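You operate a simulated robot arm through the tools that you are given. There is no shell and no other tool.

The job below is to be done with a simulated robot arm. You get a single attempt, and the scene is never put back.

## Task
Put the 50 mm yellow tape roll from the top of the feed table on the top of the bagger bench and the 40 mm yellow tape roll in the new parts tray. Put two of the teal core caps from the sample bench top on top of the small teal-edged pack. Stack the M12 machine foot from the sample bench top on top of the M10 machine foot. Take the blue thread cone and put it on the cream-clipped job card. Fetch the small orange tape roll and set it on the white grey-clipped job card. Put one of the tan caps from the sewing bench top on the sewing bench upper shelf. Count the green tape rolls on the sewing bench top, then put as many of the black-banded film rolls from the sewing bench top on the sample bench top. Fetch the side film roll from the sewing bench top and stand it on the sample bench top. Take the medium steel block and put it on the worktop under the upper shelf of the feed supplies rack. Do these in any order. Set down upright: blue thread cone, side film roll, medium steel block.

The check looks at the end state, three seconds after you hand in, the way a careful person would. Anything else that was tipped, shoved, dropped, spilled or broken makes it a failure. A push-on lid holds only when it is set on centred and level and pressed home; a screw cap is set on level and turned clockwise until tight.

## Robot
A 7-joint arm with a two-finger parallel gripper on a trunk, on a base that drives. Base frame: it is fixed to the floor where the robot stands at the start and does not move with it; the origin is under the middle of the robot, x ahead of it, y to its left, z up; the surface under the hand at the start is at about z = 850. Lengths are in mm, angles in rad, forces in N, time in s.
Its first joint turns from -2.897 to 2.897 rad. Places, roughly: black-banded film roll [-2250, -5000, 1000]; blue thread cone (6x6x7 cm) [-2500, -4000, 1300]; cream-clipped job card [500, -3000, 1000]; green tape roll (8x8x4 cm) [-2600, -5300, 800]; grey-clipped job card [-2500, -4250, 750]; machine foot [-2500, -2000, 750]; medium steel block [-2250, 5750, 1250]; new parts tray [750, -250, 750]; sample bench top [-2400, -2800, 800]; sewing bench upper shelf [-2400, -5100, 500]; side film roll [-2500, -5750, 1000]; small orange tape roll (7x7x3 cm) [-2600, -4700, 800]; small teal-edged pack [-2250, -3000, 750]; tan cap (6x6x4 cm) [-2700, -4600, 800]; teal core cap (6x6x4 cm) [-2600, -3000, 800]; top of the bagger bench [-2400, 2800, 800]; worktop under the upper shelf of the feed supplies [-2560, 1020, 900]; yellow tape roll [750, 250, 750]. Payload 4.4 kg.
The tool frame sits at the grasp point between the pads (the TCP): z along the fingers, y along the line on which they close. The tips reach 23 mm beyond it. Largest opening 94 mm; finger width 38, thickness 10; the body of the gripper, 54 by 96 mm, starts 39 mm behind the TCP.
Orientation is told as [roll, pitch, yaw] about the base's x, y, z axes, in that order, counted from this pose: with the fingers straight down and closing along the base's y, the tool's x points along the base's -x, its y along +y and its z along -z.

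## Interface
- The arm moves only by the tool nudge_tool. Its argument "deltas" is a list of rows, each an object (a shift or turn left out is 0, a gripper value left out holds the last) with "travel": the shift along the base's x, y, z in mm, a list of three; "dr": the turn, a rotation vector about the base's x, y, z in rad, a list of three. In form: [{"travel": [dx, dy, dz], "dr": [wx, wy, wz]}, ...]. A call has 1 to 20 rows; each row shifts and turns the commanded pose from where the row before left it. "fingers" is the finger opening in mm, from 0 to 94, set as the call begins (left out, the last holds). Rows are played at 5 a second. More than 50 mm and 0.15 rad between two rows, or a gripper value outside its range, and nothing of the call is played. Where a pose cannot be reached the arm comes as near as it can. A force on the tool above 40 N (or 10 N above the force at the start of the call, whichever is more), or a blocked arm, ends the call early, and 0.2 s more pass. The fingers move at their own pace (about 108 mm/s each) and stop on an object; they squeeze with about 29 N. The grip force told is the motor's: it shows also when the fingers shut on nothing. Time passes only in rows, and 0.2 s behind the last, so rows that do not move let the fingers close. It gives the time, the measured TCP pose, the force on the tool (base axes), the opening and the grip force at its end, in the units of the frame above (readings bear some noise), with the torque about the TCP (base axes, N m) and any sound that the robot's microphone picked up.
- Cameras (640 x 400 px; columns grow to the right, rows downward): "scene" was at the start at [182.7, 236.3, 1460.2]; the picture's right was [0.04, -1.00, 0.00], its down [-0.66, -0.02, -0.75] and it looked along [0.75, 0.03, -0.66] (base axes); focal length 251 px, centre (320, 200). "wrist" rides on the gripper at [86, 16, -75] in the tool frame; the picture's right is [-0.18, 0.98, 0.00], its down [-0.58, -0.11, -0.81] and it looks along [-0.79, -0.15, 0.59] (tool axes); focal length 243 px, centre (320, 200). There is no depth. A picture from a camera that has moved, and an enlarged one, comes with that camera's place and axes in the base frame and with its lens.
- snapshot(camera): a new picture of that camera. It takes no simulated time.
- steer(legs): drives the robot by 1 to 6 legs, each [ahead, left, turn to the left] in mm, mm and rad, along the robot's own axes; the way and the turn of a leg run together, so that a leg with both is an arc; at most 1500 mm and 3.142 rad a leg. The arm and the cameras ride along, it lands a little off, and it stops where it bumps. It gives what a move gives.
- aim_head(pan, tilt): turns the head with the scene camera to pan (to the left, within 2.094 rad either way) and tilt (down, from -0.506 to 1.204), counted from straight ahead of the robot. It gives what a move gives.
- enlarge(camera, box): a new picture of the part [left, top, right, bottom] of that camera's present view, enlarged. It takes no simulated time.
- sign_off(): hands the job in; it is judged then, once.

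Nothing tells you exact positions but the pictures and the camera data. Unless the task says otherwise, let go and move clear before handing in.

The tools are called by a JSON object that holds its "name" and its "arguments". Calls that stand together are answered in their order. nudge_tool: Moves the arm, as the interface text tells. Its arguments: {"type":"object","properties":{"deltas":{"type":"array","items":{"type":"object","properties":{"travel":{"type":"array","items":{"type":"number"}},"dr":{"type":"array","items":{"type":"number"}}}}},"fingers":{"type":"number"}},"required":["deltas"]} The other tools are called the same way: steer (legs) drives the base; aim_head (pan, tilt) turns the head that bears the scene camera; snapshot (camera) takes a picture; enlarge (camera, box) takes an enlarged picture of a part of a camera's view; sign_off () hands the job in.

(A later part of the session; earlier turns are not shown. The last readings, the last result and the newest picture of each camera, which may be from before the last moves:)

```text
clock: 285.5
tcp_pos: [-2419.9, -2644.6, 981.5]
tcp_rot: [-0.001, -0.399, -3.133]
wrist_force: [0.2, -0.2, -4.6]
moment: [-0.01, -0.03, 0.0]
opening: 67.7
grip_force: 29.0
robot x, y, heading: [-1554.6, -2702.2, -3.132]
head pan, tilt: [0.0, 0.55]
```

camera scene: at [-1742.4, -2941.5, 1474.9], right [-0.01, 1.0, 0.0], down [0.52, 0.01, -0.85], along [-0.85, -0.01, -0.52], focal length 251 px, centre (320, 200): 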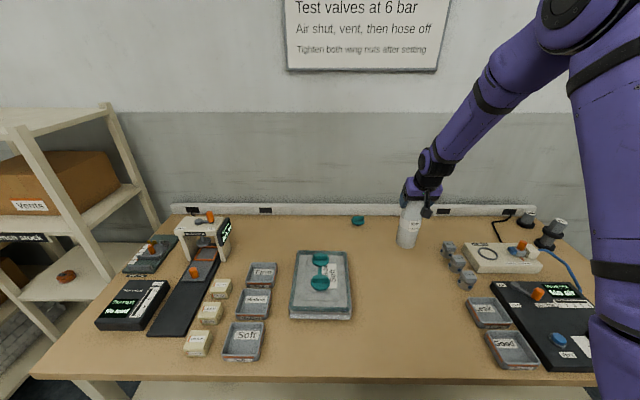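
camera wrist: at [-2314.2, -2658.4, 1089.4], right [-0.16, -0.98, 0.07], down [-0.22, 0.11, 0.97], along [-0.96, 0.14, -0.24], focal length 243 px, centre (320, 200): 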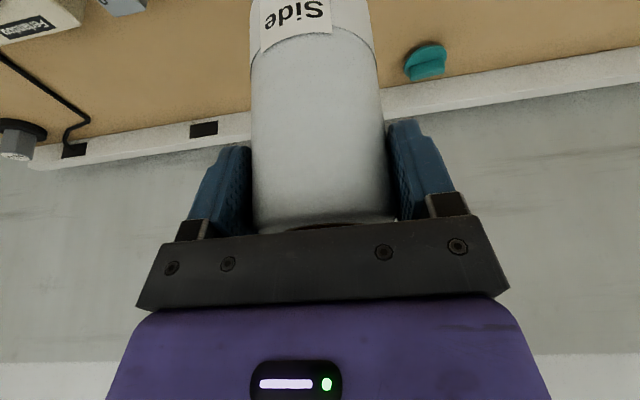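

{"name": "nudge_tool", "arguments": {"deltas": [{"travel": [0, 0, -1]}, {"travel": [0, 0, -1]}, {"travel": [0, 0, -1]}, {}]}}

```text
clock: 286.5
tcp_pos: [-2420.3, -2645.5, 978.8]
tcp_rot: [-0.001, -0.398, -3.132]
wrist_force: [1.0, -0.6, -3.8]
moment: [-0.04, -0.01, -0.04]
opening: 67.6
grip_force: 28.6
robot x, y, heading: [-1553.6, -2703.9, -3.129]
head pan, tilt: [0.0, 0.55]
```

{"name": "nudge_tool", "arguments": {"deltas": [{"travel": [0, 0, -1]}, {"travel": [0, 0, -1]}, {}]}}

```text
clock: 287.3
tcp_pos: [-2420.9, -2645.1, 977.4]
tcp_rot: [-0.001, -0.401, -3.133]
wrist_force: [0.6, -0.7, 16.9]
moment: [-0.13, 0.17, -0.18]
opening: 67.7
grip_force: 28.9
robot x, y, heading: [-1551.6, -2704.3, -3.127]
head pan, tilt: [0.0, 0.55]
```

Standing on the bench. Opening and withdrawing along the tool axis.

{"name": "nudge_tool", "arguments": {"deltas": [{"travel": [0, 0, 0.5]}, {}, {"travel": [8, 0, 19]}, {"travel": [12, 0, 28]}, {"travel": [14, 0, 34]}, {"travel": [16, 0, 38]}, {"travel": [17, 0, 40]}, {"travel": [45, 0, 10]}, {"travel": [45, 0, 5]}, {"travel": [45, -10, 0]}, {"travel": [45, -10, 0]}, {"travel": [45, -10, 0]}, {}], "fingers": 88}}

{"name": "snapshot", "arguments": {"camera": "scene"}}

{"name": "enlarge", "arguments": {"camera": "scene", "box": [340, 190, 480, 280]}}

```text
clock: 290.1
tcp_pos: [-2139.2, -2676.2, 1157.8]
tcp_rot: [0.001, -0.399, -3.132]
wrist_force: [-0.1, -0.2, -1.4]
moment: [-0.04, 0.01, -0.04]
opening: 88.3
grip_force: 0.0
out of reach, approached as far as the arm can: row 12
robot x, y, heading: [-1554.7, -2701.6, -3.13]
head pan, tilt: [0.0, 0.55]
```

```text
taken
camera scene: at [-1742.4, -2941.4, 1474.9], right [-0.01, 1.0, 0.0], down [0.52, 0.01, -0.85], along [-0.85, -0.01, -0.52], focal length 251 px, centre (320, 200)
```

scene: 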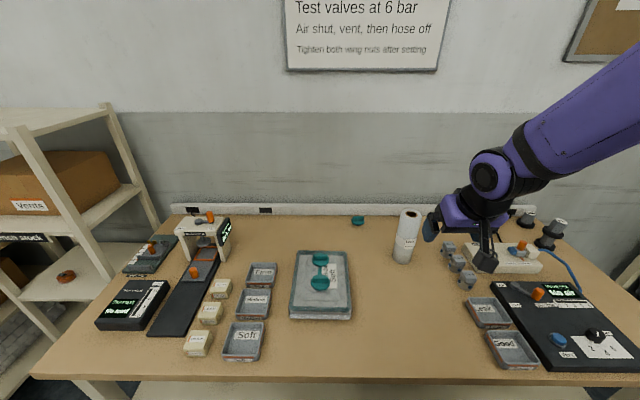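

```text
4.44 times, centred on (410, 235) of scene
camera zoom: at [-1742.4, -2941.4, 1474.9], right [-0.01, 1.0, 0.0], down [0.52, 0.01, -0.85], along [-0.85, -0.01, -0.52], focal length 1114 px, centre (-80, 44)
```

zoom: 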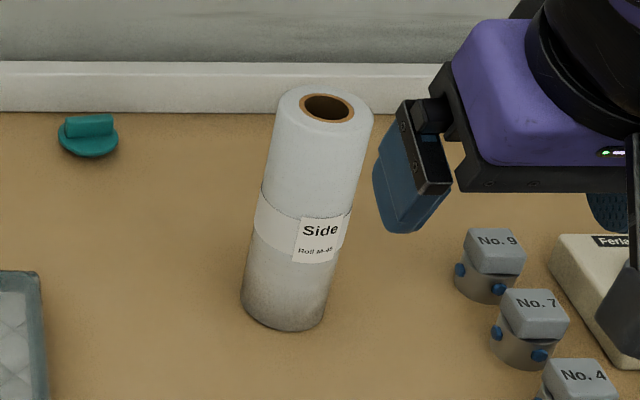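

The side roll stands on the sample bench. Now the film rolls: I'll straighten the tool and drive back to the sewing bench at y≈−5000.

{"name": "nudge_tool", "arguments": {"deltas": [{"travel": [10, -5, 10], "dr": [0, -0.1, 0]}, {"travel": [10, -5, 10], "dr": [0, -0.1, 0]}, {"travel": [10, -5, 10], "dr": [0, -0.1, 0]}, {"travel": [10, -5, 10], "dr": [0, -0.1, 0]}, {}]}}

{"name": "steer", "arguments": {"legs": [[-280, 0, -0.008], [0, 1200, 0.01], [0, 1080, 0.01]]}}

{"name": "snapshot", "arguments": {"camera": "scene"}}

```text
clock: 291.3
tcp_pos: [-2097.4, -2695.5, 1197.8]
tcp_rot: [0.003, 0.001, -3.136]
wrist_force: [0.2, -0.2, -0.2]
moment: [0.01, 0.0, -0.02]
opening: 88.0
grip_force: 0.0
robot x, y, heading: [-1553.8, -2702.1, -3.127]
head pan, tilt: [0.0, 0.55]
```

```text
clock: 304.1
tcp_pos: [-1754.5, -4995.5, 1197.7]
tcp_rot: [0.004, 0.002, -3.107]
wrist_force: [0.0, -0.3, -0.8]
moment: [0.01, 0.03, 0.0]
opening: 88.2
grip_force: 0.0
robot x, y, heading: [-1209.7, -4987.2, -3.103]
head pan, tilt: [0.0, 0.55]
```

```text
taken
camera scene: at [-1392.8, -5232.8, 1474.9], right [-0.04, 1.0, 0.0], down [0.52, 0.02, -0.85], along [-0.85, -0.03, -0.52], focal length 251 px, centre (320, 200)
```

scene: 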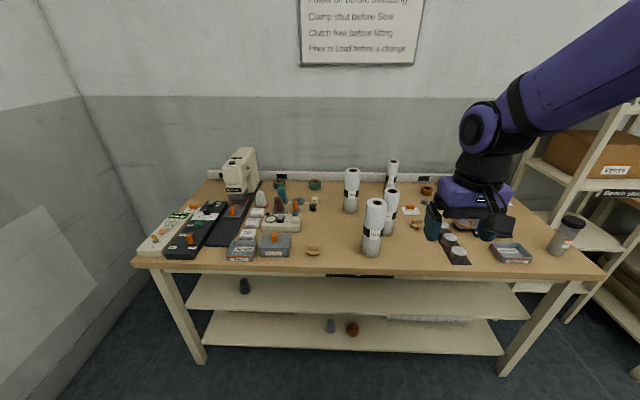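

{"name": "steer", "arguments": {"legs": [[0, 0, -0.038], [110, 60, 0]]}}

{"name": "aim_head", "arguments": {"pan": 0.0, "tilt": 0.6}}

{"name": "snapshot", "arguments": {"camera": "scene"}}

{"name": "enlarge", "arguments": {"camera": "scene", "box": [300, 140, 460, 270]}}

{"name": "snapshot", "arguments": {"camera": "wrist"}}

```text
clock: 305.8
tcp_pos: [-1863.1, -5036.2, 1197.6]
tcp_rot: [0.004, 0.003, 3.137]
wrist_force: [0.3, -0.4, 0.3]
moment: [-0.01, 0.01, 0.02]
opening: 88.1
grip_force: 0.0
robot x, y, heading: [-1320.4, -5051.1, 3.144]
head pan, tilt: [0.0, 0.55]
```

```text
clock: 306.4
tcp_pos: [-1863.8, -5035.3, 1197.0]
tcp_rot: [0.003, 0.003, 3.14]
wrist_force: [-0.5, -0.1, 0.4]
moment: [0.0, 0.03, -0.02]
opening: 88.0
grip_force: 0.1
robot x, y, heading: [-1318.5, -5049.4, 3.141]
head pan, tilt: [0.0, 0.6]
```

```text
taken
camera scene: at [-1509.3, -5287.1, 1470.4], right [0.0, 1.0, 0.0], down [0.56, 0.0, -0.83], along [-0.83, 0.0, -0.56], focal length 251 px, centre (320, 200)
```

scene: 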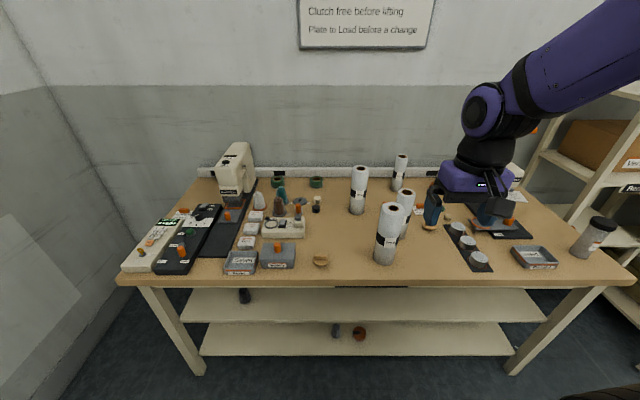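

```text
3.08 times, centred on (380, 205) of scene
camera zoom: at [-1509.3, -5287.1, 1470.4], right [0.0, 1.0, 0.0], down [0.56, 0.0, -0.83], along [-0.83, 0.0, -0.56], focal length 771 px, centre (135, 185)
```

zoom: 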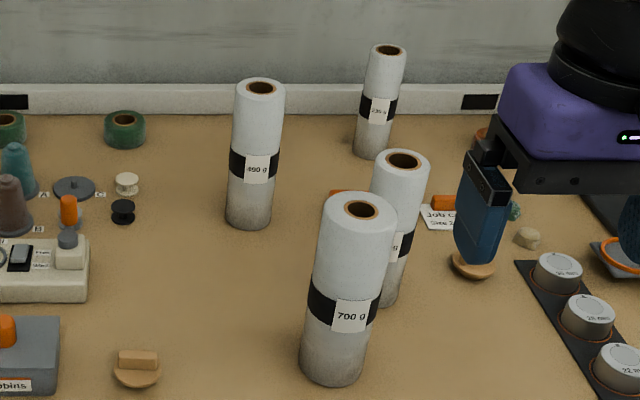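

```text
taken
camera wrist: at [-1777.7, -5053.2, 1272.8], right [-0.19, -0.98, 0.0], down [-0.58, 0.11, 0.81], along [-0.79, 0.15, -0.59], focal length 243 px, centre (320, 200)
```

wrist: 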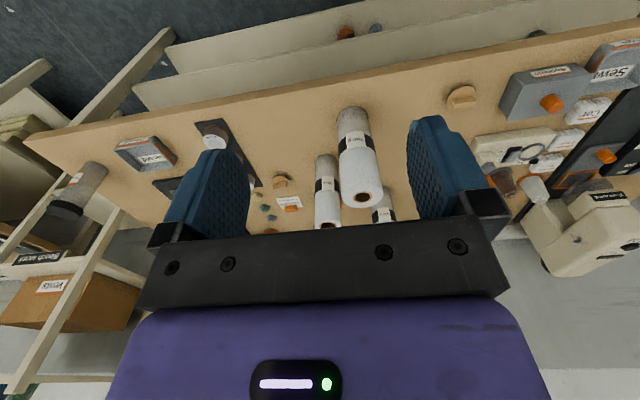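

The 490 g roll stands at (−2416, −5120) and the 350 g at (−2248, −4963). I'll take the 490 g first: drive 230 mm closer and move above it.

{"name": "steer", "arguments": {"legs": [[225, 0, 0]]}}

{"name": "nudge_tool", "arguments": {"deltas": [{"travel": [-35, -10, -5]}, {"travel": [-35, -10, -5]}, {"travel": [-35, -10, -5]}, {"travel": [-35, -10, -5]}, {"travel": [-35, -10, -5]}, {"travel": [-35, -10, -5]}, {"travel": [-35, -10, -5]}, {"travel": [-35, -10, -5]}, {"travel": [-35, -10, -5]}, {}], "fingers": 88}}

{"name": "snapshot", "arguments": {"camera": "wrist"}}

{"name": "snapshot", "arguments": {"camera": "scene"}}

```text
clock: 308.1
tcp_pos: [-2086.6, -5031.4, 1197.0]
tcp_rot: [0.004, 0.003, 3.13]
wrist_force: [0.2, 0.5, -0.5]
moment: [0.0, 0.0, -0.01]
opening: 88.4
grip_force: 0.0
robot x, y, heading: [-1544.5, -5048.2, 3.131]
head pan, tilt: [0.0, 0.6]
```

```text
clock: 310.3
tcp_pos: [-2401.5, -5122.3, 1152.0]
tcp_rot: [0.004, 0.001, 3.132]
wrist_force: [0.1, -0.3, 0.8]
moment: [-0.01, 0.01, 0.0]
opening: 88.0
grip_force: 0.0
robot x, y, heading: [-1544.4, -5050.6, 3.136]
head pan, tilt: [0.0, 0.6]
```

```text
taken
camera wrist: at [-2316.2, -5139.3, 1226.9], right [-0.2, -0.98, 0.0], down [-0.58, 0.12, 0.81], along [-0.79, 0.16, -0.59], focal length 243 px, centre (320, 200)
```

wrist: 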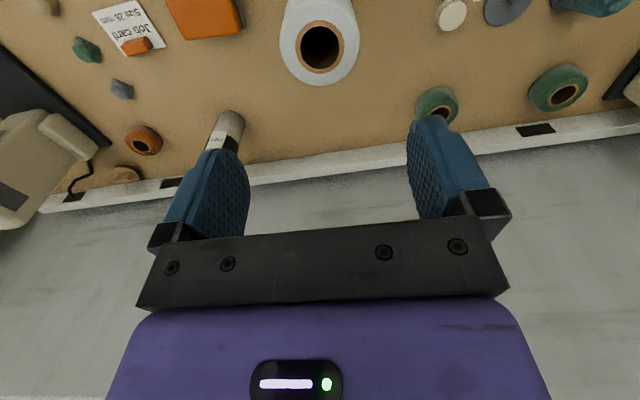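

```text
taken
camera scene: at [-1734.1, -5284.9, 1470.4], right [0.01, 1.0, 0.0], down [0.56, 0.0, -0.83], along [-0.83, 0.01, -0.56], focal length 251 px, centre (320, 200)
```

scene: 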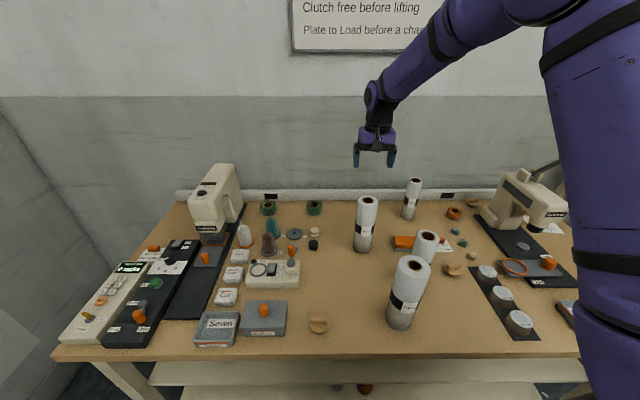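

The 490 g roll is directly below the hand. Descending and gripping near its top.

{"name": "nudge_tool", "arguments": {"deltas": [{"travel": [-1, 0, -45]}, {"travel": [0, 0, -45]}, {"travel": [0, 0, -40]}, {}], "fingers": 88}}

{"name": "snapshot", "arguments": {"camera": "wrist"}}

```text
clock: 311.3
tcp_pos: [-2401.5, -5125.8, 1022.2]
tcp_rot: [0.004, 0.002, 3.131]
wrist_force: [0.2, 0.1, -0.9]
moment: [0.01, 0.04, 0.02]
opening: 87.7
grip_force: 0.0
robot x, y, heading: [-1540.7, -5047.9, 3.134]
head pan, tilt: [0.0, 0.6]
```

```text
taken
camera wrist: at [-2316.3, -5142.5, 1097.5], right [-0.2, -0.98, 0.0], down [-0.58, 0.12, 0.81], along [-0.79, 0.16, -0.59], focal length 243 px, centre (320, 200)
```

wrist: 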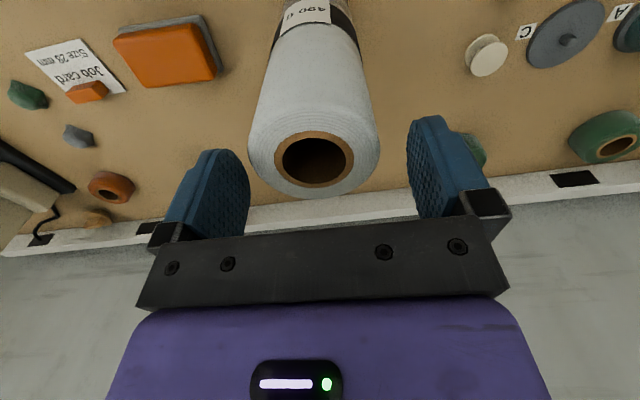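

{"name": "nudge_tool", "arguments": {"deltas": [{"travel": [-3, 3.5, -20]}, {"travel": [0, 0, -20]}, {"travel": [0, 0, -11]}, {}], "fingers": 88}}

{"name": "nudge_tool", "arguments": {"deltas": [{}, {}, {}], "fingers": 0}}

{"name": "nudge_tool", "arguments": {"deltas": [{"travel": [0, 0, 20]}, {"travel": [0, 0, 35]}, {"travel": [0, 0, 45]}, {"travel": [0, 0, 45]}, {"travel": [0, 0, 45]}, {"travel": [0, 0, 40]}, {}]}}

{"name": "snapshot", "arguments": {"camera": "scene"}}

```text
clock: 312.3
tcp_pos: [-2405.7, -5121.3, 971.3]
tcp_rot: [0.003, 0.002, 3.132]
wrist_force: [0.3, 0.2, -0.1]
moment: [-0.02, -0.01, -0.01]
opening: 88.1
grip_force: 0.0
robot x, y, heading: [-1544.7, -5049.8, 3.132]
head pan, tilt: [0.0, 0.6]
```

```text
clock: 313.1
tcp_pos: [-2405.7, -5121.4, 972.9]
tcp_rot: [0.004, 0.001, 3.131]
wrist_force: [1.1, -2.4, -0.1]
moment: [-0.14, 0.04, 0.0]
opening: 65.8
grip_force: 28.8
robot x, y, heading: [-1542.5, -5045.3, 3.133]
head pan, tilt: [0.0, 0.6]
```

```text
clock: 314.7
tcp_pos: [-2405.3, -5118.7, 1202.3]
tcp_rot: [0.004, 0.0, 3.13]
wrist_force: [-0.1, 0.0, -4.9]
moment: [-0.02, 0.02, 0.01]
opening: 65.6
grip_force: 28.9
robot x, y, heading: [-1542.2, -5049.3, 3.133]
head pan, tilt: [0.0, 0.6]
```

```text
taken
camera scene: at [-1734.4, -5284.9, 1470.4], right [0.01, 1.0, 0.0], down [0.57, 0.0, -0.82], along [-0.82, 0.01, -0.57], focal length 251 px, centre (320, 200)
```

scene: 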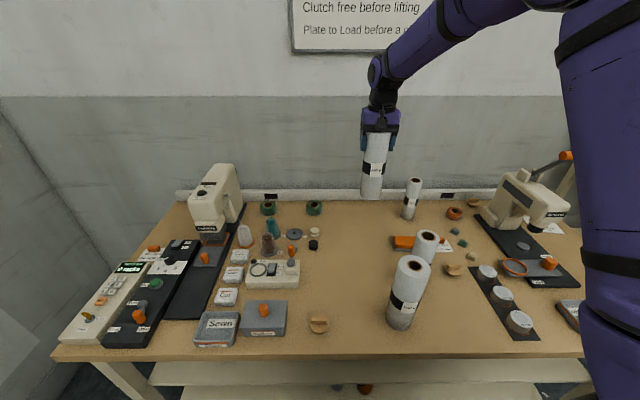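

The roll is held and hanging straight. I'll raise a bit more, pull it back left of the 700 g roll, back off and drive to the sample bench.

{"name": "nudge_tool", "arguments": {"deltas": [{"travel": [0, -10, 25]}, {"travel": [10, -20, 10]}, {"travel": [40, -10, 0]}, {"travel": [42, 0, 0]}, {"travel": [42, 0, 0]}, {"travel": [42, 0, 0]}, {"travel": [42, 0, 0]}, {"travel": [42, 0, 0]}, {"travel": [30, 0, 0]}, {}]}}

{"name": "steer", "arguments": {"legs": [[-250, 0, 0.004], [0, -1200, 0.005], [0, -1130, 0.01]]}}

{"name": "snapshot", "arguments": {"camera": "scene"}}

```text
clock: 316.9
tcp_pos: [-2115.3, -5158.2, 1237.8]
tcp_rot: [0.004, 0.002, 3.13]
wrist_force: [0.0, 0.0, -5.5]
moment: [-0.03, 0.06, -0.04]
opening: 65.9
grip_force: 28.9
robot x, y, heading: [-1542.7, -5051.1, 3.134]
head pan, tilt: [0.0, 0.6]
```

```text
clock: 329.8
tcp_pos: [-1841.8, -2826.8, 1237.5]
tcp_rot: [0.005, 0.002, 3.132]
wrist_force: [-0.2, 0.2, -4.2]
moment: [-0.03, 0.01, -0.03]
opening: 65.7
grip_force: 28.8
robot x, y, heading: [-1265.2, -2714.6, 3.133]
head pan, tilt: [0.0, 0.6]
```

```text
taken
camera scene: at [-1459.9, -2952.0, 1470.4], right [0.0, 1.0, 0.0], down [0.57, 0.0, -0.82], along [-0.82, 0.0, -0.57], focal length 251 px, centre (320, 200)
```

scene: 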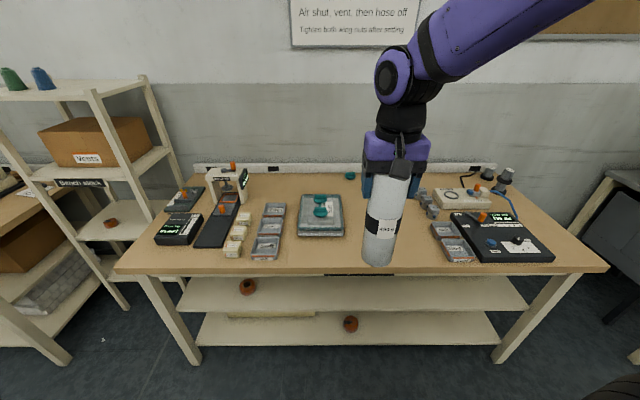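

{"name": "steer", "arguments": {"legs": [[255, 0, 0.008]]}}

{"name": "nudge_tool", "arguments": {"deltas": [{"travel": [-37, 7, 0]}, {"travel": [-37, 7, 0]}, {"travel": [-37, 7, 0]}, {"travel": [-37, 7, 0]}, {"travel": [-37, 7, 0]}, {"travel": [-37, 7, 0]}, {"travel": [-37, 7, 0]}, {"travel": [-37, 7, 0]}, {"travel": [0, 0, -45]}, {"travel": [0, 0, -45]}, {"travel": [0, 0, -45]}, {}]}}

{"name": "snapshot", "arguments": {"camera": "scene"}}

{"name": "snapshot", "arguments": {"camera": "wrist"}}

```text
clock: 331.6
tcp_pos: [-2098.9, -2825.6, 1238.1]
tcp_rot: [0.003, 0.0, 3.132]
wrist_force: [0.9, -0.2, -4.9]
moment: [-0.02, 0.05, 0.01]
opening: 65.6
grip_force: 29.6
robot x, y, heading: [-1526.0, -2715.0, 3.135]
head pan, tilt: [0.0, 0.6]
```

```text
clock: 334.2
tcp_pos: [-2397.0, -2766.3, 1100.9]
tcp_rot: [0.005, 0.002, 3.133]
wrist_force: [0.0, 0.2, -4.1]
moment: [-0.01, 0.01, -0.03]
opening: 65.7
grip_force: 29.6
robot x, y, heading: [-1523.4, -2713.7, 3.136]
head pan, tilt: [0.0, 0.6]
```

```text
taken
camera scene: at [-1716.1, -2950.8, 1470.4], right [0.0, 1.0, 0.0], down [0.57, 0.0, -0.82], along [-0.82, 0.0, -0.57], focal length 251 px, centre (320, 200)
```

scene: 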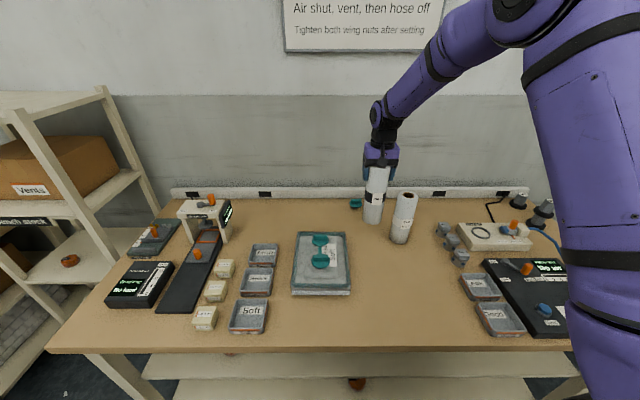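

```text
taken
camera wrist: at [-2310.5, -2784.3, 1176.6], right [-0.19, -0.98, 0.0], down [-0.58, 0.12, 0.81], along [-0.79, 0.15, -0.59], focal length 243 px, centre (320, 200)
```

wrist: 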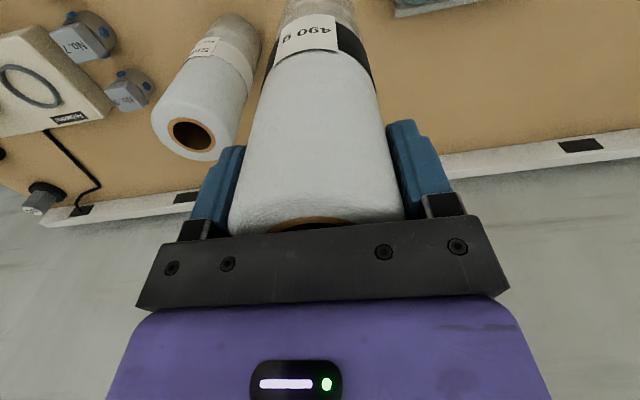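

{"name": "nudge_tool", "arguments": {"deltas": [{"travel": [0, -5, -45]}, {"travel": [0, 0, -40]}, {"travel": [0, 0, -25]}, {"travel": [0, 0, -10]}, {}]}}

{"name": "nudge_tool", "arguments": {"deltas": [{"travel": [0, 0, -2]}, {"travel": [0, 0, -2]}, {"travel": [0, 0, -2]}, {"travel": [0, 0, -1.5]}, {}]}}

```text
clock: 335.4
tcp_pos: [-2394.2, -2773.8, 979.3]
tcp_rot: [0.004, 0.001, 3.133]
wrist_force: [0.2, -0.8, -4.5]
moment: [-0.03, 0.03, -0.02]
opening: 65.7
grip_force: 29.3
robot x, y, heading: [-1526.8, -2719.2, 3.135]
head pan, tilt: [0.0, 0.6]
```

```text
clock: 336.6
tcp_pos: [-2394.0, -2774.3, 975.3]
tcp_rot: [0.005, -0.003, 3.133]
wrist_force: [1.0, -1.9, 17.1]
moment: [0.39, 0.11, -0.07]
opening: 65.6
grip_force: 29.1
robot x, y, heading: [-1523.7, -2712.9, 3.144]
head pan, tilt: [0.0, 0.6]
```

Contact. Releasing and rising clear.

{"name": "nudge_tool", "arguments": {"deltas": [{"travel": [0, 0, 1]}, {}, {"travel": [0, 0, 15]}, {"travel": [0, 0, 35]}, {"travel": [0, 0, 45]}, {"travel": [0, 0, 45]}, {"travel": [10, 0, 45]}, {"travel": [40, 5, 15]}, {"travel": [45, 8, 0]}, {"travel": [45, 8, 0]}, {"travel": [45, 8, 0]}, {"travel": [45, 8, 0]}, {"travel": [45, 8, 0]}, {}], "fingers": 82}}

{"name": "snapshot", "arguments": {"camera": "scene"}}

```text
clock: 339.6
tcp_pos: [-2120.8, -2730.7, 1175.5]
tcp_rot: [0.004, 0.003, 3.132]
wrist_force: [-0.2, -1.1, 0.0]
moment: [0.02, -0.02, 0.01]
opening: 81.8
grip_force: 0.1
robot x, y, heading: [-1525.2, -2714.1, 3.141]
head pan, tilt: [0.0, 0.6]
```

```text
taken
camera scene: at [-1716.1, -2950.8, 1470.4], right [0.0, 1.0, 0.0], down [0.57, 0.0, -0.82], along [-0.82, 0.0, -0.57], focal length 251 px, centre (320, 200)
```

scene: 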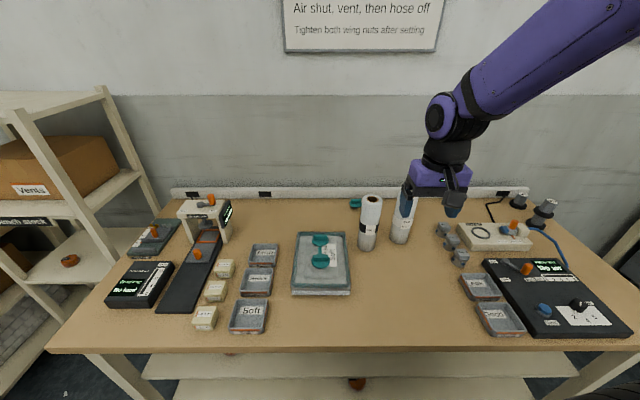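

The 490 g roll stands beside the side roll. Back to the sewing bench for the 350 g roll.

{"name": "steer", "arguments": {"legs": [[-260, 0, 0.0], [0, 1150, 0.01], [0, 1080, 0.01]]}}

{"name": "snapshot", "arguments": {"camera": "scene"}}

```text
clock: 352.1
tcp_pos: [-1856.4, -4974.7, 1175.3]
tcp_rot: [0.003, 0.002, -3.115]
wrist_force: [-0.2, -0.2, -1.2]
moment: [-0.02, 0.01, -0.01]
opening: 82.2
grip_force: 0.0
robot x, y, heading: [-1261.9, -4940.9, -3.111]
head pan, tilt: [0.0, 0.6]
```

```text
taken
camera scene: at [-1443.5, -5182.8, 1470.4], right [-0.03, 1.0, 0.0], down [0.56, 0.02, -0.83], along [-0.82, -0.02, -0.56], focal length 251 px, centre (320, 200)
```

scene: 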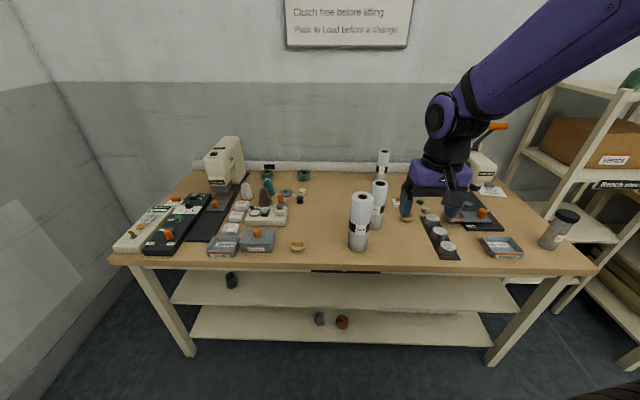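

{"name": "steer", "arguments": {"legs": [[0, 0, -0.031], [180, 0, 0]]}}

{"name": "nudge_tool", "arguments": {"deltas": [{"travel": [-35, 1, -5], "dr": [0, 0, 0.06]}, {"travel": [-35, 1, -5], "dr": [0, 0, 0.06]}, {"travel": [-35, 1, -5], "dr": [0, 0, 0.06]}, {"travel": [-35, 1, -5], "dr": [0, 0, 0.06]}, {"travel": [-35, 1, -5], "dr": [0, 0, 0.06]}, {}], "fingers": 88}}

{"name": "snapshot", "arguments": {"camera": "wrist"}}

{"name": "snapshot", "arguments": {"camera": "scene"}}

```text
clock: 353.9
tcp_pos: [-2035.0, -4955.8, 1175.6]
tcp_rot: [0.004, 0.003, 3.134]
wrist_force: [0.5, 1.1, 1.0]
moment: [-0.02, 0.0, -0.01]
opening: 81.8
grip_force: 0.2
robot x, y, heading: [-1439.2, -4940.1, 3.136]
head pan, tilt: [0.0, 0.6]
```

```text
clock: 355.3
tcp_pos: [-2213.3, -4948.7, 1151.2]
tcp_rot: [0.002, 0.003, -2.849]
wrist_force: [-1.2, -0.2, -0.9]
moment: [-0.01, 0.01, 0.02]
opening: 87.9
grip_force: 0.0
robot x, y, heading: [-1441.7, -4939.4, 3.144]
head pan, tilt: [0.0, 0.6]
```

```text
taken
camera wrist: at [-2126.4, -4940.9, 1227.2], right [0.11, -0.99, 0.0], down [-0.59, -0.06, 0.81], along [-0.8, -0.09, -0.59], focal length 243 px, centre (320, 200)
```

wrist: 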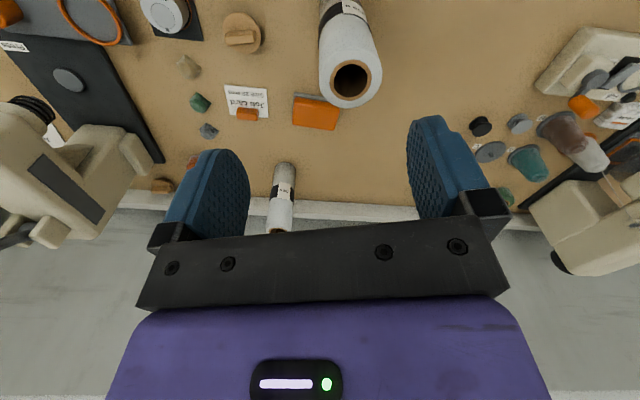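

```text
taken
camera scene: at [-1631.4, -5176.2, 1470.4], right [0.0, 1.0, 0.0], down [0.56, 0.0, -0.83], along [-0.83, 0.0, -0.56], focal length 251 px, centre (320, 200)
```

scene: 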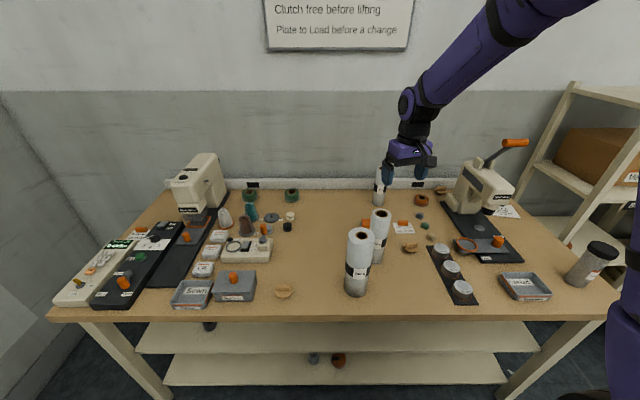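

{"name": "nudge_tool", "arguments": {"deltas": [{"travel": [-28, -34, 0]}, {"travel": [0, 0, -45]}, {"travel": [0, 0, -45]}, {"travel": [0, 0, -35]}, {}], "fingers": 88}}

{"name": "snapshot", "arguments": {"camera": "wrist"}}

{"name": "enlarge", "arguments": {"camera": "scene", "box": [320, 160, 460, 300]}}

```text
clock: 356.5
tcp_pos: [-2239.2, -4983.9, 1024.5]
tcp_rot: [0.004, 0.002, -2.849]
wrist_force: [-0.4, 0.1, 0.3]
moment: [-0.02, 0.01, 0.02]
opening: 88.1
grip_force: 0.1
robot x, y, heading: [-1440.9, -4939.4, 3.143]
head pan, tilt: [0.0, 0.6]
```

```text
taken
camera wrist: at [-2151.7, -4975.0, 1101.1], right [0.11, -0.99, 0.0], down [-0.59, -0.06, 0.81], along [-0.8, -0.09, -0.59], focal length 243 px, centre (320, 200)
```

wrist: 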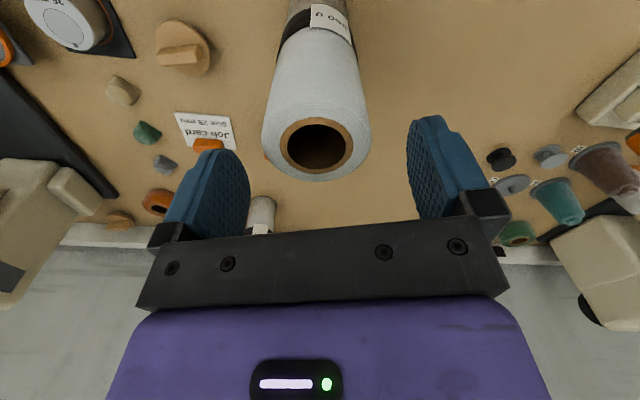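

```text
2.86 times, centred on (390, 230) of scene
camera zoom: at [-1631.4, -5176.2, 1470.4], right [0.0, 1.0, 0.0], down [0.56, 0.0, -0.83], along [-0.83, 0.0, -0.56], focal length 716 px, centre (120, 114)
```

zoom: 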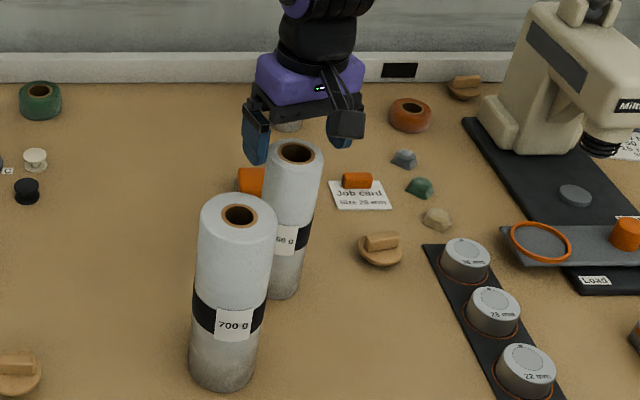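

Centred. Descending to grip.

{"name": "nudge_tool", "arguments": {"deltas": [{"travel": [-1, 0, -22]}, {"travel": [0, 0, -20]}, {"travel": [0, 0, -12]}, {}], "fingers": 88}}

{"name": "nudge_tool", "arguments": {"deltas": [{}, {}, {}], "fingers": 0}}

{"name": "nudge_tool", "arguments": {"deltas": [{"travel": [0, 0, 20]}, {"travel": [0, 0, 35]}, {"travel": [0, 0, 45]}, {"travel": [0, 0, 45]}, {"travel": [0, 0, 45]}, {"travel": [0, 10, 40]}, {"travel": [10, 10, 30]}, {"travel": [40, 5, 0]}, {"travel": [40, 5, 0]}, {"travel": [40, 5, 0]}, {}]}}

{"name": "snapshot", "arguments": {"camera": "scene"}}

```text
clock: 357.5
tcp_pos: [-2239.0, -4983.5, 971.9]
tcp_rot: [0.004, 0.001, -2.848]
wrist_force: [-0.4, -0.4, 0.8]
moment: [-0.03, 0.01, 0.01]
opening: 87.9
grip_force: 0.1
robot x, y, heading: [-1441.8, -4939.8, 3.136]
head pan, tilt: [0.0, 0.6]
```

```text
clock: 358.3
tcp_pos: [-2239.5, -4982.8, 971.0]
tcp_rot: [0.004, 0.002, -2.849]
wrist_force: [0.0, 0.9, 2.2]
moment: [0.43, 0.12, -0.06]
opening: 59.5
grip_force: 29.3
robot x, y, heading: [-1438.5, -4940.0, 3.136]
head pan, tilt: [0.0, 0.6]
```

```text
clock: 360.7
tcp_pos: [-2108.1, -4948.3, 1232.5]
tcp_rot: [0.004, 0.0, -2.848]
wrist_force: [0.0, -0.4, -4.6]
moment: [-0.02, 0.0, -0.01]
opening: 59.5
grip_force: 29.1
robot x, y, heading: [-1439.3, -4943.3, 3.141]
head pan, tilt: [0.0, 0.6]
```

```text
taken
camera scene: at [-1631.8, -5176.2, 1470.4], right [0.0, 1.0, 0.0], down [0.57, 0.0, -0.82], along [-0.82, 0.0, -0.57], focal length 251 px, centre (320, 200)
```

scene: 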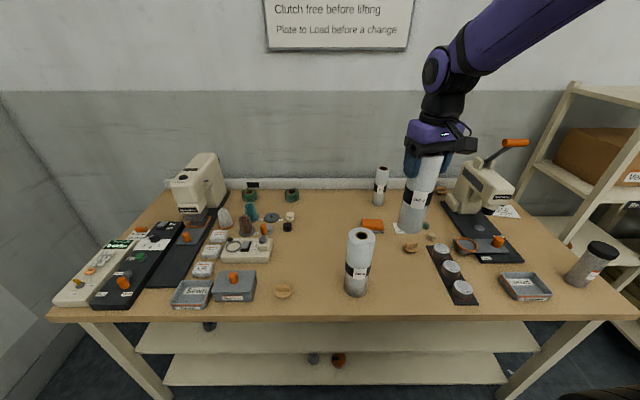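

The 350 g roll is held. Driving it to the sample bench.

{"name": "steer", "arguments": {"legs": [[-190, 0, 0.0], [0, -1150, 0.005], [0, -1080, 0.005]]}}

{"name": "snapshot", "arguments": {"camera": "scene"}}

```text
clock: 373.0
tcp_pos: [-1902.9, -2700.9, 1230.9]
tcp_rot: [0.004, 0.002, -2.853]
wrist_force: [0.2, -0.6, -3.0]
moment: [0.0, -0.02, -0.01]
opening: 59.6
grip_force: 29.1
robot x, y, heading: [-1234.5, -2693.0, 3.134]
head pan, tilt: [0.0, 0.6]
```

```text
taken
camera scene: at [-1425.5, -2929.1, 1470.4], right [0.01, 1.0, 0.0], down [0.57, 0.0, -0.82], along [-0.82, 0.01, -0.57], focal length 251 px, centre (320, 200)
```

scene: 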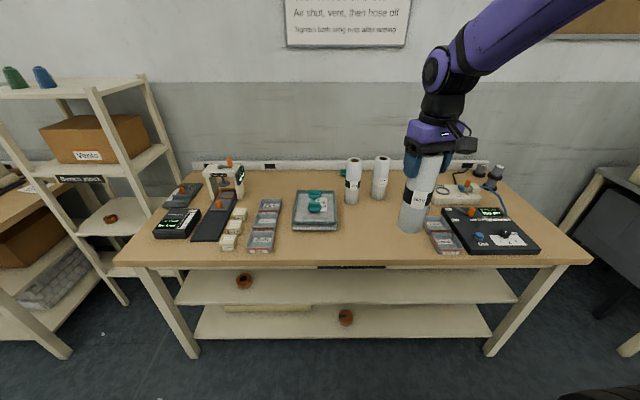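

{"name": "steer", "arguments": {"legs": [[150, 0, 0.007]]}}

{"name": "nudge_tool", "arguments": {"deltas": [{"travel": [-36, -4, 0]}, {"travel": [-36, -4, 0]}, {"travel": [-36, -4, 0]}, {"travel": [-36, -4, 0]}, {"travel": [-36, -4, 0]}, {"travel": [0, 0, -45]}, {"travel": [0, 0, -45]}, {"travel": [0, 0, -45]}, {}]}}

{"name": "snapshot", "arguments": {"camera": "wrist"}}

{"name": "snapshot", "arguments": {"camera": "scene"}}

```text
clock: 374.3
tcp_pos: [-2048.1, -2704.1, 1231.6]
tcp_rot: [0.003, 0.002, -2.846]
wrist_force: [0.2, 0.0, -2.9]
moment: [0.02, -0.01, 0.01]
opening: 59.7
grip_force: 29.2
robot x, y, heading: [-1381.7, -2694.2, -3.143]
head pan, tilt: [0.0, 0.6]
```

```text
clock: 376.3
tcp_pos: [-2223.6, -2723.9, 1097.1]
tcp_rot: [0.002, 0.002, -2.845]
wrist_force: [0.1, 0.0, -3.7]
moment: [-0.01, -0.01, 0.02]
opening: 59.4
grip_force: 28.8
robot x, y, heading: [-1381.9, -2694.8, -3.143]
head pan, tilt: [0.0, 0.6]
```

```text
taken
camera wrist: at [-2137.4, -2713.8, 1173.8], right [0.11, -0.99, 0.0], down [-0.59, -0.06, 0.81], along [-0.8, -0.09, -0.59], focal length 243 px, centre (320, 200)
```

wrist: 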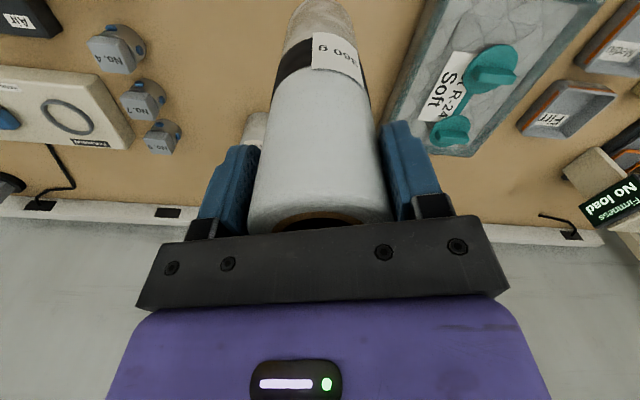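

```text
taken
camera scene: at [-1570.8, -2930.0, 1470.4], right [0.0, 1.0, 0.0], down [0.57, 0.0, -0.82], along [-0.82, 0.0, -0.57], focal length 251 px, centre (320, 200)
```

scene: 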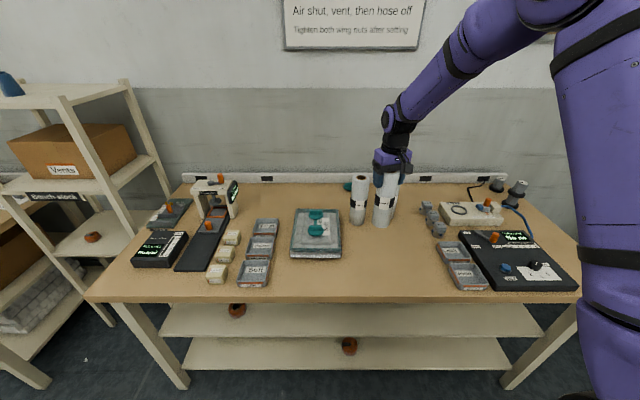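

{"name": "nudge_tool", "arguments": {"deltas": [{"travel": [0, 0, -45]}, {"travel": [0, 0, -40]}, {"travel": [0, 0, -25]}, {"travel": [0, 0, -8]}, {}]}}

{"name": "nudge_tool", "arguments": {"deltas": [{"travel": [0, 0, -2]}, {"travel": [0, 0, -2]}, {"travel": [0, 0, -1.5]}, {"travel": [0, 0, -1.5]}, {}]}}

```text
clock: 377.5
tcp_pos: [-2227.5, -2723.7, 977.5]
tcp_rot: [0.003, 0.003, -2.846]
wrist_force: [-0.4, -0.2, -3.3]
moment: [0.04, -0.03, -0.02]
opening: 59.5
grip_force: 29.0
robot x, y, heading: [-1380.5, -2694.8, -3.144]
head pan, tilt: [0.0, 0.6]
```

```text
clock: 378.7
tcp_pos: [-2229.4, -2725.1, 971.6]
tcp_rot: [0.003, 0.0, -2.846]
wrist_force: [-1.0, 0.7, 5.6]
moment: [0.32, 0.14, -0.03]
opening: 59.6
grip_force: 29.0
robot x, y, heading: [-1378.4, -2690.3, -3.139]
head pan, tilt: [0.0, 0.6]
```

{"name": "nudge_tool", "arguments": {"deltas": [{"travel": [0, 0, -0.5]}, {}]}}

{"name": "nudge_tool", "arguments": {"deltas": [{}, {}, {"travel": [0, 0, 15]}, {"travel": [0, 0, 35]}, {"travel": [0, 0, 45]}, {"travel": [0, 0, 45]}, {"travel": [10, 0, 45]}, {"travel": [35, 0, 15]}, {"travel": [40, 0, 0]}, {"travel": [40, 0, 0]}, {}], "fingers": 82}}

{"name": "snapshot", "arguments": {"camera": "scene"}}

{"name": "enlarge", "arguments": {"camera": "scene", "box": [270, 160, 470, 290]}}

```text
clock: 379.3
tcp_pos: [-2228.1, -2725.1, 972.5]
tcp_rot: [0.004, 0.0, -2.844]
wrist_force: [-3.8, -2.5, 8.7]
moment: [0.06, 0.43, 0.06]
opening: 59.4
grip_force: 29.0
robot x, y, heading: [-1378.9, -2695.0, -3.14]
head pan, tilt: [0.0, 0.6]
```

```text
clock: 381.7
tcp_pos: [-2103.4, -2721.5, 1169.0]
tcp_rot: [0.004, 0.003, -2.846]
wrist_force: [-1.0, -0.3, -0.2]
moment: [-0.04, -0.03, 0.02]
opening: 82.0
grip_force: 0.0
robot x, y, heading: [-1379.7, -2690.0, -3.14]
head pan, tilt: [0.0, 0.6]
```

```text
taken
camera scene: at [-1570.9, -2930.0, 1470.4], right [0.0, 1.0, 0.0], down [0.57, 0.0, -0.82], along [-0.82, 0.0, -0.57], focal length 251 px, centre (320, 200)
```

scene: 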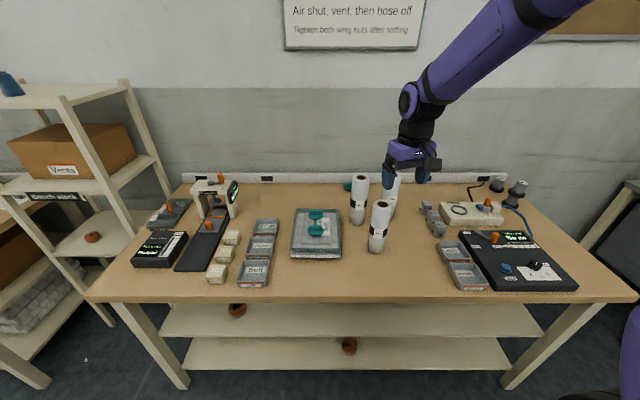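

```text
3.08 times, centred on (370, 225) of scene
camera zoom: at [-1570.9, -2930.0, 1470.4], right [0.0, 1.0, 0.0], down [0.57, 0.0, -0.82], along [-0.82, 0.0, -0.57], focal length 771 px, centre (166, 123)
```

zoom: 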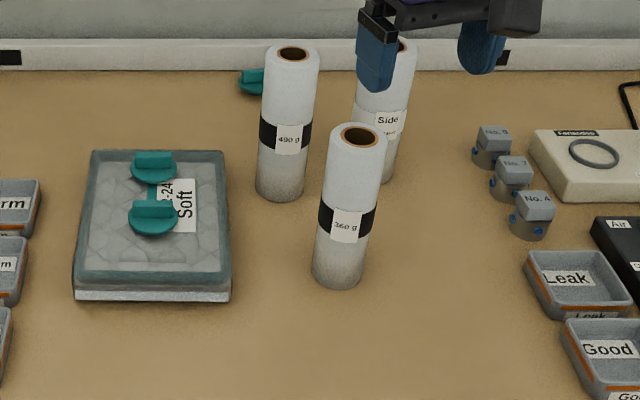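

All three rolls stand on the sample bench. Next, the small orange roll: drive to y≈−4550 in front of the sewing bench's right half.

{"name": "nudge_tool", "arguments": {"deltas": [{"travel": [10, 0, 5], "dr": [0, 0, -0.1]}, {"travel": [10, 0, 5], "dr": [0, 0, -0.1]}, {"travel": [10, 0, 5], "dr": [0, 0, -0.1]}, {}]}}

{"name": "steer", "arguments": {"legs": [[-80, 0, 0.0], [0, 1000, 0.008], [0, 830, 0.008]]}}

{"name": "snapshot", "arguments": {"camera": "scene"}}

```text
clock: 382.7
tcp_pos: [-2072.7, -2723.4, 1186.0]
tcp_rot: [0.005, 0.004, 3.138]
wrist_force: [-0.3, -0.1, -0.3]
moment: [0.0, 0.02, -0.01]
opening: 82.0
grip_force: 0.0
robot x, y, heading: [-1382.2, -2694.3, -3.136]
head pan, tilt: [0.0, 0.6]
```

```text
clock: 392.6
tcp_pos: [-2006.2, -4538.8, 1187.1]
tcp_rot: [0.005, 0.002, 3.118]
wrist_force: [0.2, -1.8, 0.4]
moment: [-0.02, 0.0, 0.04]
opening: 82.1
grip_force: 0.0
robot x, y, heading: [-1318.1, -4519.3, 3.121]
head pan, tilt: [0.0, 0.6]
```

```text
taken
camera scene: at [-1508.0, -4754.1, 1470.4], right [0.02, 1.0, 0.0], down [0.56, -0.01, -0.83], along [-0.82, 0.02, -0.56], focal length 251 px, centre (320, 200)
```

scene: 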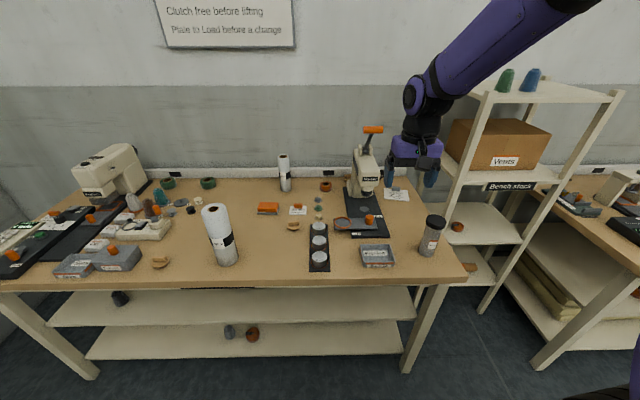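

I'll straighten, drive closer at y≈−4600, and look at the orange roll and the grey-clipped card.

{"name": "steer", "arguments": {"legs": [[0, 0, 0.02], [240, 80, 0]]}}

{"name": "snapshot", "arguments": {"camera": "scene"}}

{"name": "enlarge", "arguments": {"camera": "scene", "box": [320, 160, 520, 290]}}

{"name": "snapshot", "arguments": {"camera": "wrist"}}

```text
clock: 394.8
tcp_pos: [-2247.1, -4627.4, 1186.8]
tcp_rot: [0.003, 0.002, 3.133]
wrist_force: [0.3, 0.0, 0.1]
moment: [0.03, 0.0, -0.04]
opening: 81.9
grip_force: 0.2
robot x, y, heading: [-1555.4, -4600.2, 3.138]
head pan, tilt: [0.0, 0.6]
```

```text
taken
camera scene: at [-1747.2, -4836.1, 1470.4], right [0.0, 1.0, 0.0], down [0.56, 0.0, -0.83], along [-0.83, 0.0, -0.56], focal length 251 px, centre (320, 200)
```

scene: 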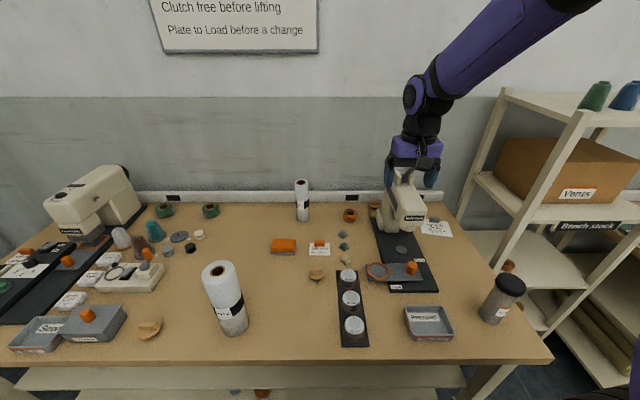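

```text
3.08 times, centred on (420, 225) of scene
camera zoom: at [-1747.2, -4836.1, 1470.4], right [0.0, 1.0, 0.0], down [0.56, 0.0, -0.83], along [-0.83, 0.0, -0.56], focal length 771 px, centre (12, 123)
```

zoom: 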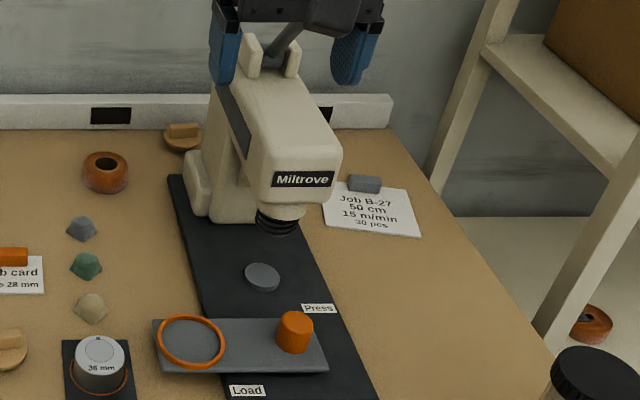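

```text
taken
camera wrist: at [-2162.7, -4644.7, 1262.0], right [-0.19, -0.98, 0.0], down [-0.58, 0.12, 0.81], along [-0.79, 0.15, -0.59], focal length 243 px, centre (320, 200)
```

wrist: 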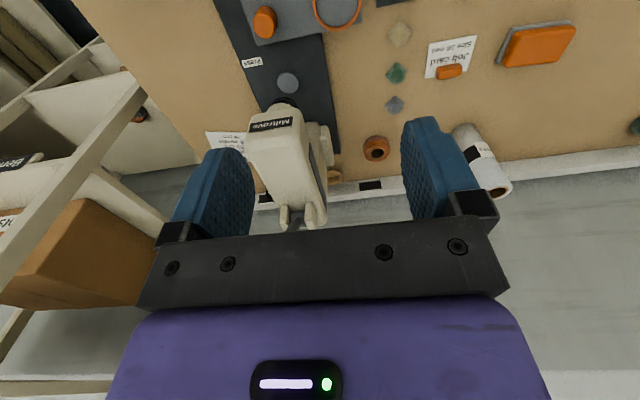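

The card "Job B-27" with the grey clip lies right of the press (about (−2510, −4375)), the orange roll left of it at (−2579, −4707). I'll move the tilted hand over the roll.

{"name": "nudge_tool", "arguments": {"deltas": [{"travel": [-10, -30, 0], "dr": [0, 0.05, 0]}, {"travel": [-20, -30, -5], "dr": [0, 0.05, 0]}, {"travel": [-35, -20, -20], "dr": [0, 0.05, 0]}, {"travel": [-35, 0, -30], "dr": [0, 0.05, 0]}, {"travel": [-35, 0, -30], "dr": [0, 0.05, 0]}, {"travel": [-35, 0, -30], "dr": [0, 0.05, 0]}, {"travel": [-35, 0, -30], "dr": [0, 0.05, 0]}, {"travel": [-35, 0, -30], "dr": [0, 0.05, 0]}, {"travel": [-30, 0, -30]}, {}], "fingers": 90}}

{"name": "snapshot", "arguments": {"camera": "wrist"}}

{"name": "snapshot", "arguments": {"camera": "scene"}}

```text
clock: 397.0
tcp_pos: [-2521.9, -4709.9, 977.3]
tcp_rot: [0.008, -0.398, 3.132]
wrist_force: [0.2, -0.6, -0.4]
moment: [0.01, 0.01, 0.04]
opening: 89.7
grip_force: 0.0
robot x, y, heading: [-1555.0, -4602.4, 3.139]
head pan, tilt: [0.0, 0.6]
```

```text
taken
camera wrist: at [-2413.1, -4726.9, 1014.8], right [-0.18, -0.98, 0.08], down [-0.22, 0.12, 0.97], along [-0.96, 0.15, -0.24], focal length 243 px, centre (320, 200)
```

wrist: 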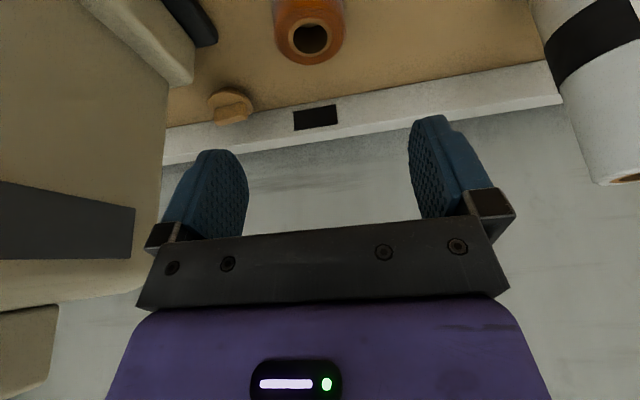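

```text
taken
camera scene: at [-1747.0, -4836.1, 1470.4], right [0.0, 1.0, 0.0], down [0.56, 0.0, -0.83], along [-0.83, 0.0, -0.56], focal length 251 px, centre (320, 200)
```

scene: 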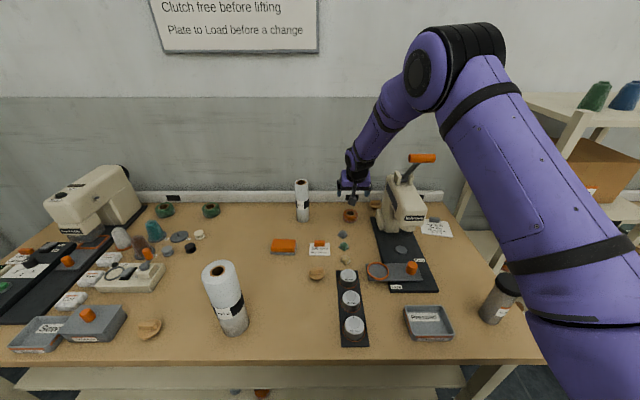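

{"name": "nudge_tool", "arguments": {"deltas": [{"travel": [-15, 1, -42]}, {"travel": [-15, 1, -40]}, {"travel": [-13, 1, -35]}, {}], "fingers": 90}}

{"name": "snapshot", "arguments": {"camera": "wrist"}}

```text
clock: 398.0
tcp_pos: [-2561.1, -4702.8, 865.1]
tcp_rot: [0.006, -0.397, 3.132]
wrist_force: [1.2, 0.0, 0.7]
moment: [0.0, 0.0, -0.01]
opening: 90.0
grip_force: 0.0
robot x, y, heading: [-1552.6, -4602.5, 3.136]
head pan, tilt: [0.0, 0.6]
```

```text
taken
camera wrist: at [-2453.4, -4720.1, 900.5], right [-0.18, -0.98, 0.08], down [-0.22, 0.12, 0.97], along [-0.96, 0.15, -0.24], focal length 243 px, centre (320, 200)
```

wrist: 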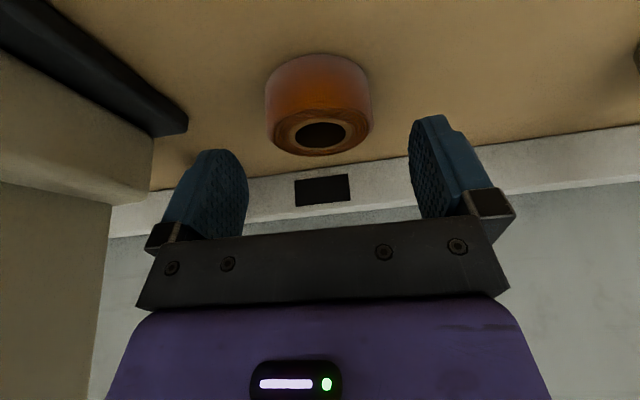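

{"name": "nudge_tool", "arguments": {"deltas": [{"travel": [-6, -1, -15]}, {"travel": [-4, 0, -10]}, {"travel": [-2, 0, -5]}, {}], "fingers": 90}}

{"name": "nudge_tool", "arguments": {"deltas": [{}, {}, {}], "fingers": 0}}

{"name": "snapshot", "arguments": {"camera": "wrist"}}

```text
clock: 399.0
tcp_pos: [-2574.2, -4704.1, 835.3]
tcp_rot: [0.005, -0.399, 3.133]
wrist_force: [0.1, 0.0, 0.3]
moment: [0.06, 0.01, 0.0]
opening: 90.1
grip_force: 0.1
robot x, y, heading: [-1558.1, -4599.6, 3.137]
head pan, tilt: [0.0, 0.6]
```

```text
clock: 399.8
tcp_pos: [-2573.8, -4703.5, 835.4]
tcp_rot: [0.006, -0.397, 3.131]
wrist_force: [-0.5, -0.7, -0.2]
moment: [-0.02, 0.01, -0.03]
opening: 60.5
grip_force: 28.5
robot x, y, heading: [-1552.5, -4601.0, 3.137]
head pan, tilt: [0.0, 0.6]
```

```text
taken
camera wrist: at [-2466.2, -4720.9, 870.9], right [-0.18, -0.98, 0.08], down [-0.22, 0.12, 0.97], along [-0.96, 0.15, -0.24], focal length 243 px, centre (320, 200)
```

wrist: 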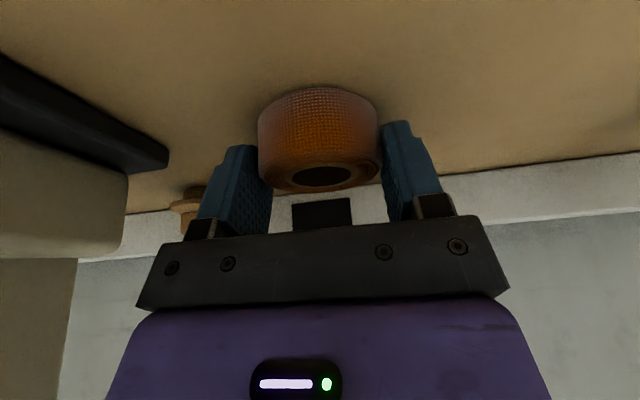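

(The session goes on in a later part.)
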